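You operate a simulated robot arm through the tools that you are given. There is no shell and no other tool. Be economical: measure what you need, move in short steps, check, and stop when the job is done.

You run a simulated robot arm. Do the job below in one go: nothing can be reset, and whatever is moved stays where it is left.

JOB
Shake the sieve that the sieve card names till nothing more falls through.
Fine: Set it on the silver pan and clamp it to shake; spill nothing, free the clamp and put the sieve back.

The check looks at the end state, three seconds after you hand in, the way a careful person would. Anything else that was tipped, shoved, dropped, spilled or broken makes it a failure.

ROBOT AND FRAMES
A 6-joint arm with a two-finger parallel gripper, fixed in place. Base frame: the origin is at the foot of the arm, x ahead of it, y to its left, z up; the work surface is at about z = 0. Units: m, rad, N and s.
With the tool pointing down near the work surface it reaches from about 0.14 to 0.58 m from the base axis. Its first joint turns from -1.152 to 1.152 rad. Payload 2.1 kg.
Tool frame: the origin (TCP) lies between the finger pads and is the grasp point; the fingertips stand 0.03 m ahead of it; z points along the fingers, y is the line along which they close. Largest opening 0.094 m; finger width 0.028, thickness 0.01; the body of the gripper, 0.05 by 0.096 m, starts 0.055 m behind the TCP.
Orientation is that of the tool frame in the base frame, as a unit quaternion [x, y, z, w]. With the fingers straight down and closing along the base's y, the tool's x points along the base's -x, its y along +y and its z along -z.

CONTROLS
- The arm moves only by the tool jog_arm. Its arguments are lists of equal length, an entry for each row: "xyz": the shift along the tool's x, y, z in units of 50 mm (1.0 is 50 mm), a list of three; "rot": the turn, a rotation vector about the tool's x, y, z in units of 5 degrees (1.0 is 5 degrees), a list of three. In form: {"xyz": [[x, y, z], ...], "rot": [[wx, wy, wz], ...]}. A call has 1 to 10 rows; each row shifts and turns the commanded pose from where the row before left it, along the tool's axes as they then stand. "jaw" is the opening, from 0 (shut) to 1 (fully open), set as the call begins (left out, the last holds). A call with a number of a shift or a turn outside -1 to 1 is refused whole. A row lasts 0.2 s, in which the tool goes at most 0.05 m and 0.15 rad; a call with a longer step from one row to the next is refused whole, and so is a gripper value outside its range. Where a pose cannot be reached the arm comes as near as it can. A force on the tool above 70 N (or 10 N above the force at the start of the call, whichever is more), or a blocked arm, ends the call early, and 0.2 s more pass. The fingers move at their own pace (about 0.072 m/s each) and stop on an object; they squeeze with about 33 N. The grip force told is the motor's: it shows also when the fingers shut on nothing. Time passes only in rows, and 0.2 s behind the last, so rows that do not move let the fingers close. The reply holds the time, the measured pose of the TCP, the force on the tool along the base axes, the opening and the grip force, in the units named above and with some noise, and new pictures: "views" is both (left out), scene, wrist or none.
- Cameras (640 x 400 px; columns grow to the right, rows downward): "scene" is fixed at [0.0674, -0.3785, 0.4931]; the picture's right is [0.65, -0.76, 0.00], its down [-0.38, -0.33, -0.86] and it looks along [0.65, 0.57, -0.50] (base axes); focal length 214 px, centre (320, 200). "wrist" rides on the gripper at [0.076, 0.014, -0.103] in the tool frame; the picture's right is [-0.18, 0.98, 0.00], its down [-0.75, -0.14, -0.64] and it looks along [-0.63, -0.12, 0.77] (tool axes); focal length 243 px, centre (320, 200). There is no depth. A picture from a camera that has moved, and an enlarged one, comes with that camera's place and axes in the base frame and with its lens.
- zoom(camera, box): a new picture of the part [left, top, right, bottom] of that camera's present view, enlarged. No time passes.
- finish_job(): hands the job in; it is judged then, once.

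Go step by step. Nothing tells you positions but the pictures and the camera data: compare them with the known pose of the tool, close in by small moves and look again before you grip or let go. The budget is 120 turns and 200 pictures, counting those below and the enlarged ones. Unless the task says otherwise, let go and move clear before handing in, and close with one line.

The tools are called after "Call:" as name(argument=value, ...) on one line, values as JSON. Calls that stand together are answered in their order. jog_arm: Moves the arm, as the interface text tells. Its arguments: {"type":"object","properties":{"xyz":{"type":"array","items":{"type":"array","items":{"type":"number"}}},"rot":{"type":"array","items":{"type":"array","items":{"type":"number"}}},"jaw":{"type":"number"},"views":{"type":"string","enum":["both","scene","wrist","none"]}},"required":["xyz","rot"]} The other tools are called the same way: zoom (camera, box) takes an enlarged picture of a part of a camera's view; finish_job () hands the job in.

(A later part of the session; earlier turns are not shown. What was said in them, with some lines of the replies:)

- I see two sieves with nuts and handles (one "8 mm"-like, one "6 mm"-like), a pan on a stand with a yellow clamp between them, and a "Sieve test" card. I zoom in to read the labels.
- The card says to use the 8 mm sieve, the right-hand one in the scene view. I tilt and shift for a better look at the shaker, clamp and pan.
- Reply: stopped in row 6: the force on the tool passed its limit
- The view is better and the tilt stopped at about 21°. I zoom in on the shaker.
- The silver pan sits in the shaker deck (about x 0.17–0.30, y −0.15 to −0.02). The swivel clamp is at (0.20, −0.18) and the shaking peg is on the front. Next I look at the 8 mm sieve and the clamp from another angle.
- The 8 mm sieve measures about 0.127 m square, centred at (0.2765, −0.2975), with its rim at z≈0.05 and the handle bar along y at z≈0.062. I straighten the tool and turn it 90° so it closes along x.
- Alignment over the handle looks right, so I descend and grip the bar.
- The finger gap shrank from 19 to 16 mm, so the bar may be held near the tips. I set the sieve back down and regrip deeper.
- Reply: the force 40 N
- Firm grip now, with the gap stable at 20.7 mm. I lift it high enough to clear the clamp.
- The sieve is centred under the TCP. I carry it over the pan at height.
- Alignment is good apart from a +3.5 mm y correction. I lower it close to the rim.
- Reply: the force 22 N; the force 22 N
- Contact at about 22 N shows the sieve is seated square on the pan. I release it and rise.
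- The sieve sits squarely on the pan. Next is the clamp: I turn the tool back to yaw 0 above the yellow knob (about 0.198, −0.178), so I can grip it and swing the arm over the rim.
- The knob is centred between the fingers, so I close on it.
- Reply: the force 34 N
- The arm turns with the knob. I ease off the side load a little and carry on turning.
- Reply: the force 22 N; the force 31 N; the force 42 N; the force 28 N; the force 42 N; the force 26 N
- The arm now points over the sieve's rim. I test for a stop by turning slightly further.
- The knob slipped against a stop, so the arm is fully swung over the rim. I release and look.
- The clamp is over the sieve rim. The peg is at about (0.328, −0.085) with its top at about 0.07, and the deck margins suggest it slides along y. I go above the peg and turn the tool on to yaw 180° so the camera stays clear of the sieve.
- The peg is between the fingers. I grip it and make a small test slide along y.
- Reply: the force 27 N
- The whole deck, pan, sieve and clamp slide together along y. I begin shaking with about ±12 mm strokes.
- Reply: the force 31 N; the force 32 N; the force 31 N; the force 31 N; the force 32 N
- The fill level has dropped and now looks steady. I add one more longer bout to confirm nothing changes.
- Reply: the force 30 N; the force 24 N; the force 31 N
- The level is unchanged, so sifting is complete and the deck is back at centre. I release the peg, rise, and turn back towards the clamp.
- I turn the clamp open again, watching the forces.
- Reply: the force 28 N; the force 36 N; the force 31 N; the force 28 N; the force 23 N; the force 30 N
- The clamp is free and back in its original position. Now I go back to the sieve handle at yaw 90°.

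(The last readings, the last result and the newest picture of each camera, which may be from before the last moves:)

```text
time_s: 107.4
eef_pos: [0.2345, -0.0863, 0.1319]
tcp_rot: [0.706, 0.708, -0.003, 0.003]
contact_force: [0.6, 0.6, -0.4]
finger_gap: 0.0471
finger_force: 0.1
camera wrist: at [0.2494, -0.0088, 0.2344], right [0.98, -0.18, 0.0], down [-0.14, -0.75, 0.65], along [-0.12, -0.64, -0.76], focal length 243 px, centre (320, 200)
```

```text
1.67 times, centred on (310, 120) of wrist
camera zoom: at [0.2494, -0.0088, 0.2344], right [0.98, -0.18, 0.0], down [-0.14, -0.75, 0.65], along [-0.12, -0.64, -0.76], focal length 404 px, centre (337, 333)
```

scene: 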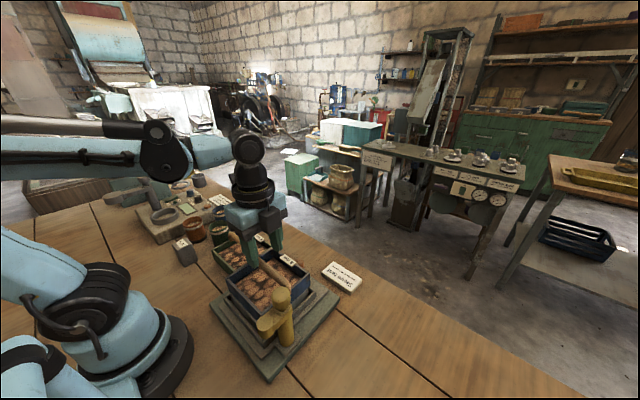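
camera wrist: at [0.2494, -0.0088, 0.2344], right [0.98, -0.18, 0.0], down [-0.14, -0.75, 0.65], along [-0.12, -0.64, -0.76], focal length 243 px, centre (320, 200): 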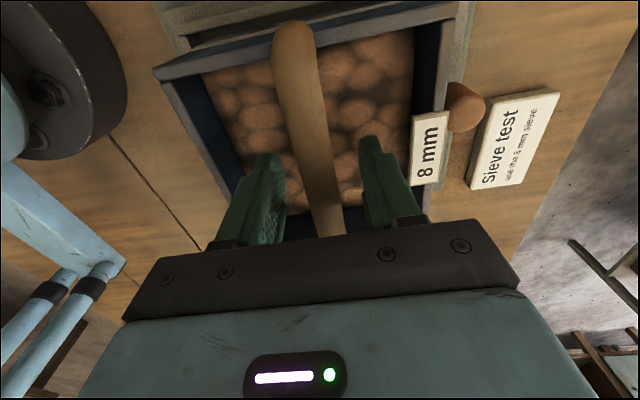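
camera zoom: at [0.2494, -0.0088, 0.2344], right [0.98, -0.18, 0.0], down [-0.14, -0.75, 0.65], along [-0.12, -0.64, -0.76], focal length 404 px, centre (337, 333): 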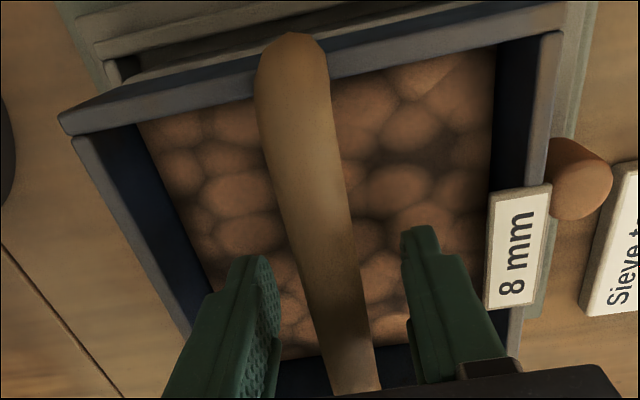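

The remaining nuts are all large. I grip the handle and lift gently.

Call:
jog_arm(xyz=[[0, 0.03, 0.01], [0, 0, 0], [0, 0, 0], [0, 0, 0]], rot=[[0, 0, 0], [0, 0, 0], [0, 0, 0], [0, 0, 0]], jaw=0, views="none")

Call:
jog_arm(xyz=[[0, 0, -0.06], [0, 0, -0.1], [0, 0, -0.15], [0, 0, -0.2], [0, 0, -0.15], [0, 0, -0.1], [0, 0, 0]], rot=[[0, 0, 0], [0, 0, 0], [0, 0, 0], [0, 0, 0], [0, 0, 0], [0, 0, 0], [0, 0, 0]])

Call:
zoom(camera="scene", box=[200, 230, 350, 390])

```text
time_s: 108.4
eef_pos: [0.2378, -0.0868, 0.1313]
tcp_rot: [0.706, 0.709, -0.004, 0.002]
contact_force: [-0.7, 0.8, -0.1]
finger_gap: 0.0208
finger_force: 32.9
```

```text
time_s: 110.0
eef_pos: [0.2384, -0.0862, 0.1694]
tcp_rot: [0.706, 0.709, -0.004, 0.003]
contact_force: [-0.4, 0.3, -3.0]
finger_gap: 0.0207
finger_force: 32.9
camera wrist: at [0.2517, -0.0083, 0.2729], right [0.98, -0.18, 0.0], down [-0.14, -0.75, 0.65], along [-0.12, -0.64, -0.76], focal length 243 px, centre (320, 200)
```

scene: 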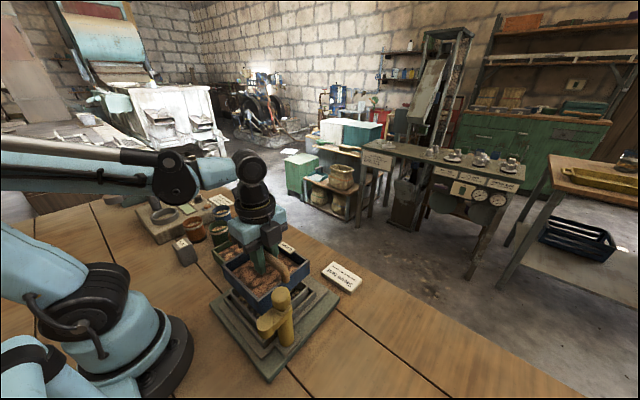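
wrist: 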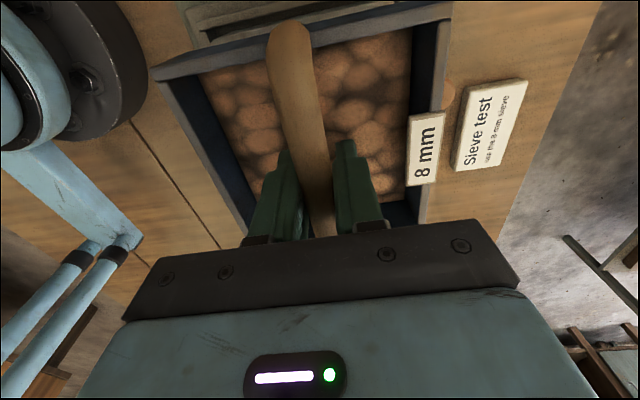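

```text
2.50 times, centred on (275, 310) of scene
camera zoom: at [0.0674, -0.3785, 0.4931], right [0.65, -0.76, 0.0], down [-0.38, -0.33, -0.86], along [0.65, 0.57, -0.5], focal length 536 px, centre (432, -75)
```

zoom: 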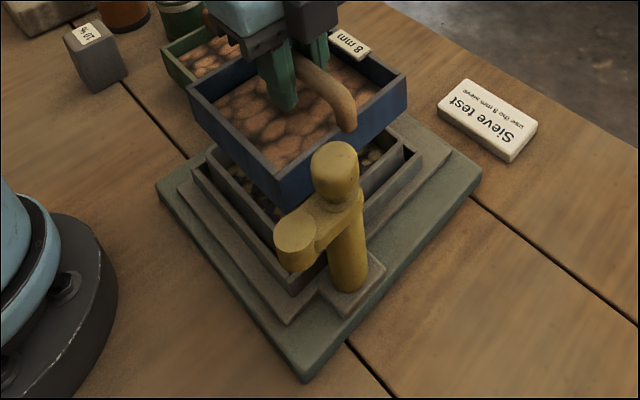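

The pan holds the fallen undersize and the grip is good. I lift clear and carry the sieve back.

Call:
jog_arm(xyz=[[0, 0, -0.2], [0, 0, -0.4], [0, 0, -0.5], [0, 0, -0.5], [0, 0, -0.4], [0, 0, -0.3], [0, 0, -0.1], [0, 0, 0]], rot=[[0, 0, 0], [0, 0, 0], [0, 0, 0], [0, 0, 0], [0, 0, 0], [0, 0, 0], [0, 0, 0], [0, 0, 0]], views="none")

Call:
jog_arm(xyz=[[-0.2, 0.04, 0], [-0.4, 0.08, 0], [-0.6, 0.12, 0], [-0.62, 0.12, 0], [-0.62, 0.12, 0], [-0.62, 0.12, 0], [-0.62, 0.12, 0], [-0.4, 0.07, 0], [-0.2, 0.03, 0], [0, 0, 0]], rot=[[0, 0, 0], [0, 0, 0], [0, 0, 0], [0, 0, 0], [0, 0, 0], [0, 0, 0], [0, 0, 0], [0, 0, 0], [0, 0, 0], [0, 0, 0]])

Call:
zoom(camera="scene", box=[200, 200, 440, 400])

```text
time_s: 111.8
eef_pos: [0.2376, -0.0861, 0.2897]
tcp_rot: [0.705, 0.709, -0.004, 0.002]
contact_force: [-0.4, 0.3, -2.6]
finger_gap: 0.0209
finger_force: 33.1
```

```text
time_s: 114.0
eef_pos: [0.2808, -0.3002, 0.2913]
tcp_rot: [0.706, 0.708, -0.003, 0.002]
contact_force: [-0.5, 0.3, -2.7]
finger_gap: 0.0208
finger_force: 32.7
camera wrist: at [0.294, -0.2227, 0.3938], right [0.98, -0.18, 0.0], down [-0.14, -0.75, 0.65], along [-0.12, -0.64, -0.76], focal length 243 px, centre (320, 200)
```

scene: 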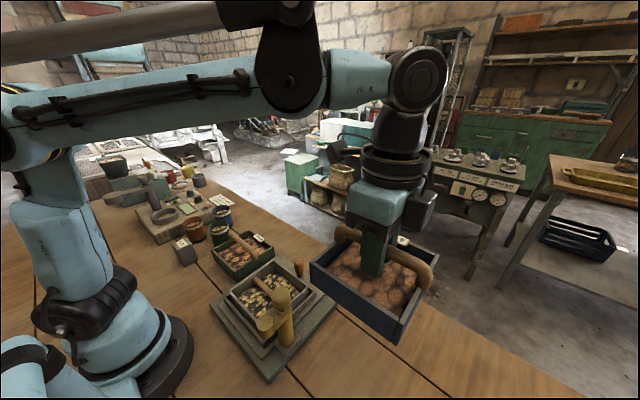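
wrist: 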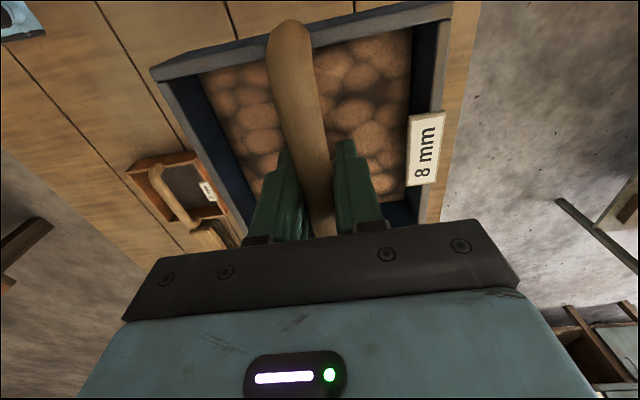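

```text
2.00 times, centred on (320, 300) of scene
camera zoom: at [0.0674, -0.3785, 0.4931], right [0.65, -0.76, 0.0], down [-0.38, -0.33, -0.86], along [0.65, 0.57, -0.5], focal length 429 px, centre (320, 0)
```

zoom: 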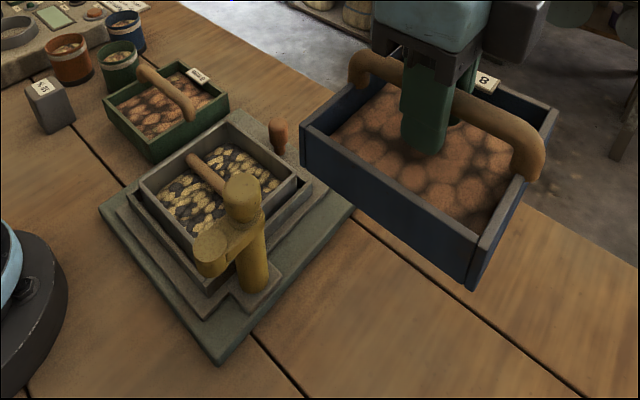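

Call:
jog_arm(xyz=[[0, -0.03, 0.2], [0, 0, 0.5], [0, 0, 0.6], [0, 0, 0.6], [0, 0, 0.6], [0, 0, 0.6], [0, 0, 0.5], [0, 0, 0.4], [0, 0, 0.2], [0, 0, 0]], rot=[[0, 0, 0], [0, 0, 0], [0, 0, 0], [0, 0, 0], [0, 0, 0], [0, 0, 0], [0, 0, 0], [0, 0, 0], [0, 0, 0], [0, 0, 0]])

```text
time_s: 116.2
eef_pos: [0.2777, -0.3003, 0.0815]
tcp_rot: [0.706, 0.709, -0.004, 0.002]
contact_force: [0.1, 0.2, -1.8]
finger_gap: 0.0209
finger_force: 33.2
camera wrist: at [0.2912, -0.2228, 0.1846], right [0.98, -0.18, 0.0], down [-0.14, -0.75, 0.65], along [-0.12, -0.64, -0.76], focal length 243 px, centre (320, 200)
```

scene: 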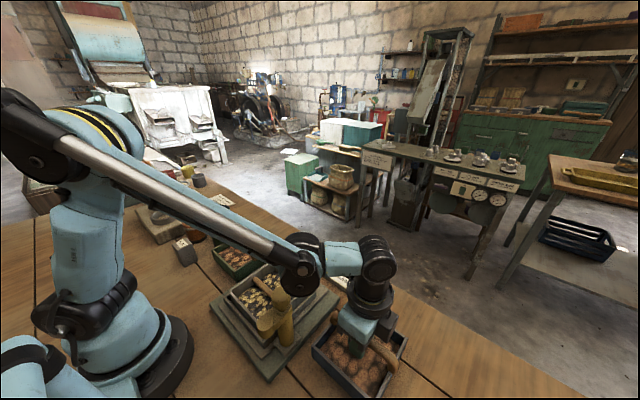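
wrist: 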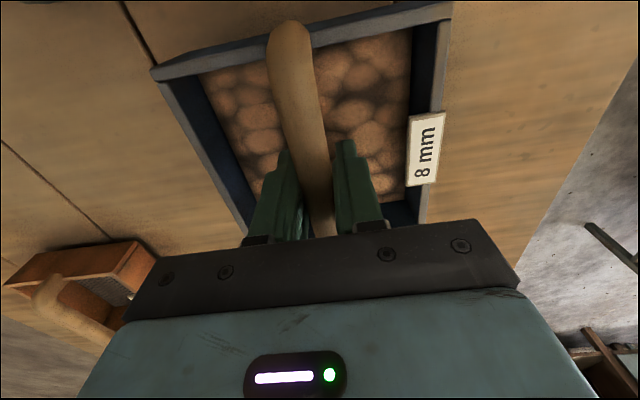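

Call:
jog_arm(xyz=[[0, 0, 0.1], [0, 0, 0.1], [0, 0, 0.04], [0, 0, 0]], rot=[[0, 0, 0], [0, 0, 0], [0, 0, 0], [0, 0, 0]], views="none")

Call:
jog_arm(xyz=[[0, 0, 0.03], [0, 0, 0]], rot=[[0, 0, 0], [0, 0, 0]], views="none")

Call:
jog_arm(xyz=[[0, 0, 0.02], [0, 0, 0]], rot=[[0, 0, 0], [0, 0, 0]], views="none")

```text
time_s: 117.2
eef_pos: [0.2781, -0.3009, 0.0694]
tcp_rot: [0.706, 0.708, -0.004, 0.003]
contact_force: [1.3, 0.3, -1.8]
finger_gap: 0.0209
finger_force: 33.1
```

```text
time_s: 117.8
eef_pos: [0.278, -0.3018, 0.0678]
tcp_rot: [0.706, 0.708, -0.003, 0.003]
contact_force: [0.6, 0.7, -3.3]
finger_gap: 0.0207
finger_force: 32.7
```

```text
time_s: 118.4
eef_pos: [0.2772, -0.3025, 0.066]
tcp_rot: [0.706, 0.708, -0.003, 0.003]
contact_force: [0.1, 0.2, -3.4]
finger_gap: 0.0206
finger_force: 32.5
```

Call:
jog_arm(xyz=[[0, 0, 0.02], [0, 0, 0]], rot=[[0, 0, 0], [0, 0, 0]], views="none")

Call:
jog_arm(xyz=[[0, 0, 0.01], [0, 0, 0]], rot=[[0, 0, 0], [0, 0, 0]])

Call:
zoom(camera="scene", box=[290, 280, 430, 400])

```text
time_s: 119.0
eef_pos: [0.2775, -0.3009, 0.0655]
tcp_rot: [0.706, 0.708, -0.004, 0.003]
contact_force: [-2.7, 0.6, 3.7]
finger_gap: 0.0208
finger_force: 32.9
```

```text
time_s: 119.6
eef_pos: [0.2774, -0.3014, 0.0665]
tcp_rot: [0.706, 0.708, -0.003, 0.002]
contact_force: [-4.2, 3.5, 22.4]
finger_gap: 0.0208
finger_force: 33.0
camera wrist: at [0.2919, -0.2238, 0.1688], right [0.98, -0.18, 0.0], down [-0.14, -0.75, 0.65], along [-0.12, -0.64, -0.76], focal length 243 px, centre (320, 200)
```

scene: 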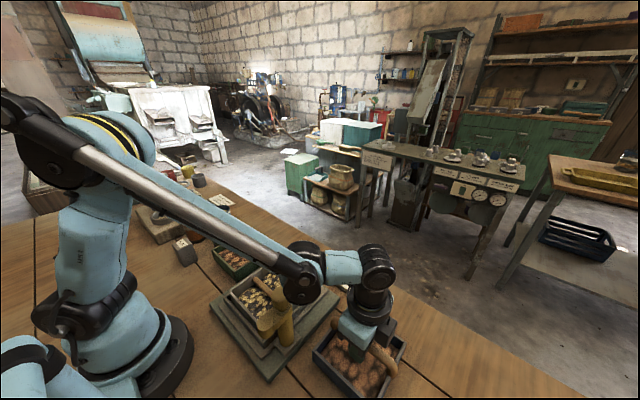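
wrist: 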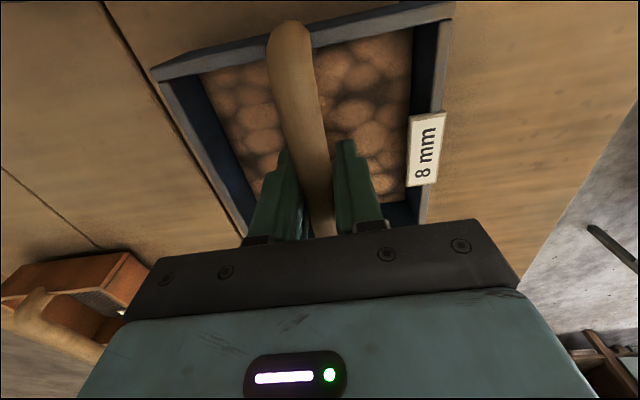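

```text
3.33 times, centred on (360, 340) of scene
camera zoom: at [0.0673, -0.3784, 0.4932], right [0.65, -0.76, 0.0], down [-0.38, -0.33, -0.86], along [0.65, 0.57, -0.5], focal length 715 px, centre (187, -267)
```

zoom: 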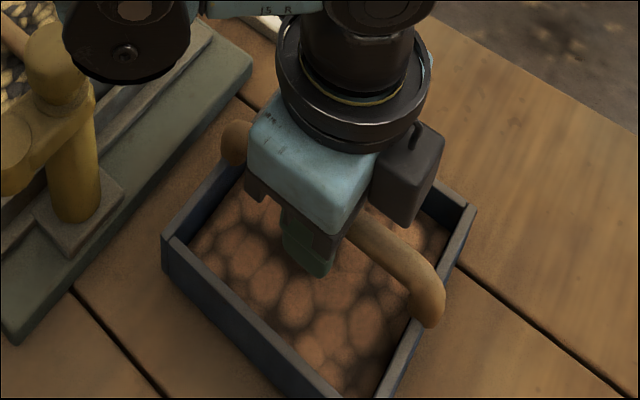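

The sieve is down on its original spot. I release it and rise clear.

Call:
jog_arm(xyz=[[0, 0, -0.02], [0, 0, 0], [0, 0, 0], [0, 0, 0], [0, 0, -0.4], [0, 0, -0.9], [0, 0, -1], [0, 0, -1], [0, 0, -0.8], [0, 0, 0]], rot=[[0, 0, 0], [0, 0, 0], [0, 0, 0], [0, 0, 0], [0, 0, 0], [0, 0, 0], [0, 0, 0], [0, 0, 0], [0, 0, 0], [0, 0, 0]], jaw=0.5)

Call:
zoom(camera="scene", box=[160, 200, 420, 400])

```text
time_s: 121.8
eef_pos: [0.2769, -0.3018, 0.2728]
tcp_rot: [0.705, 0.709, -0.004, 0.002]
contact_force: [1.2, -0.5, -0.4]
finger_gap: 0.0469
finger_force: 0.1
camera wrist: at [0.2903, -0.2239, 0.376], right [0.98, -0.18, 0.0], down [-0.14, -0.75, 0.65], along [-0.12, -0.64, -0.76], focal length 243 px, centre (320, 200)
```

scene: 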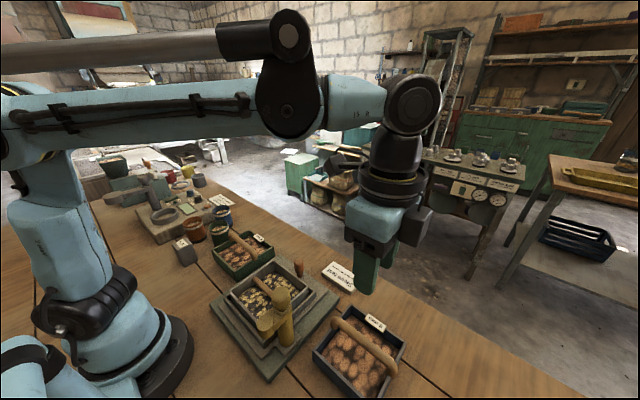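
wrist: 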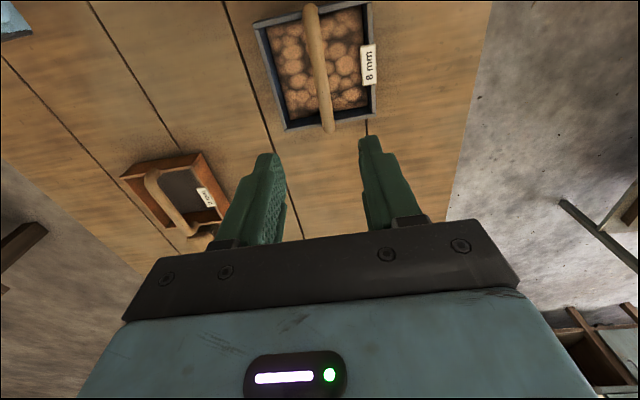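

```text
2.00 times, centred on (290, 300) of scene
camera zoom: at [0.0674, -0.3785, 0.4931], right [0.65, -0.76, 0.0], down [-0.38, -0.33, -0.86], along [0.65, 0.57, -0.5], focal length 429 px, centre (380, 0)
```

zoom: 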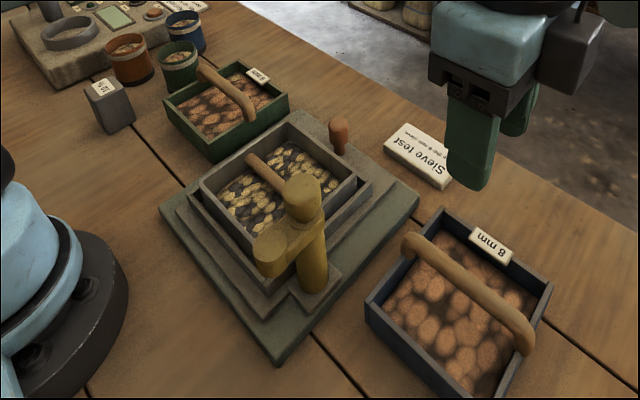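

Everything is in place: the sieve is back on its spot, the clamp is free, the undersize is in the pan and no spill is visible. I hand in.

Call:
finish_job()

```text
The job is handed in.
```

The 8 mm sieve was clamped on the silver pan and shaken until its fill level stopped dropping. The clamp is open again, the sieve is back where it stood, and I saw nothing spilled.
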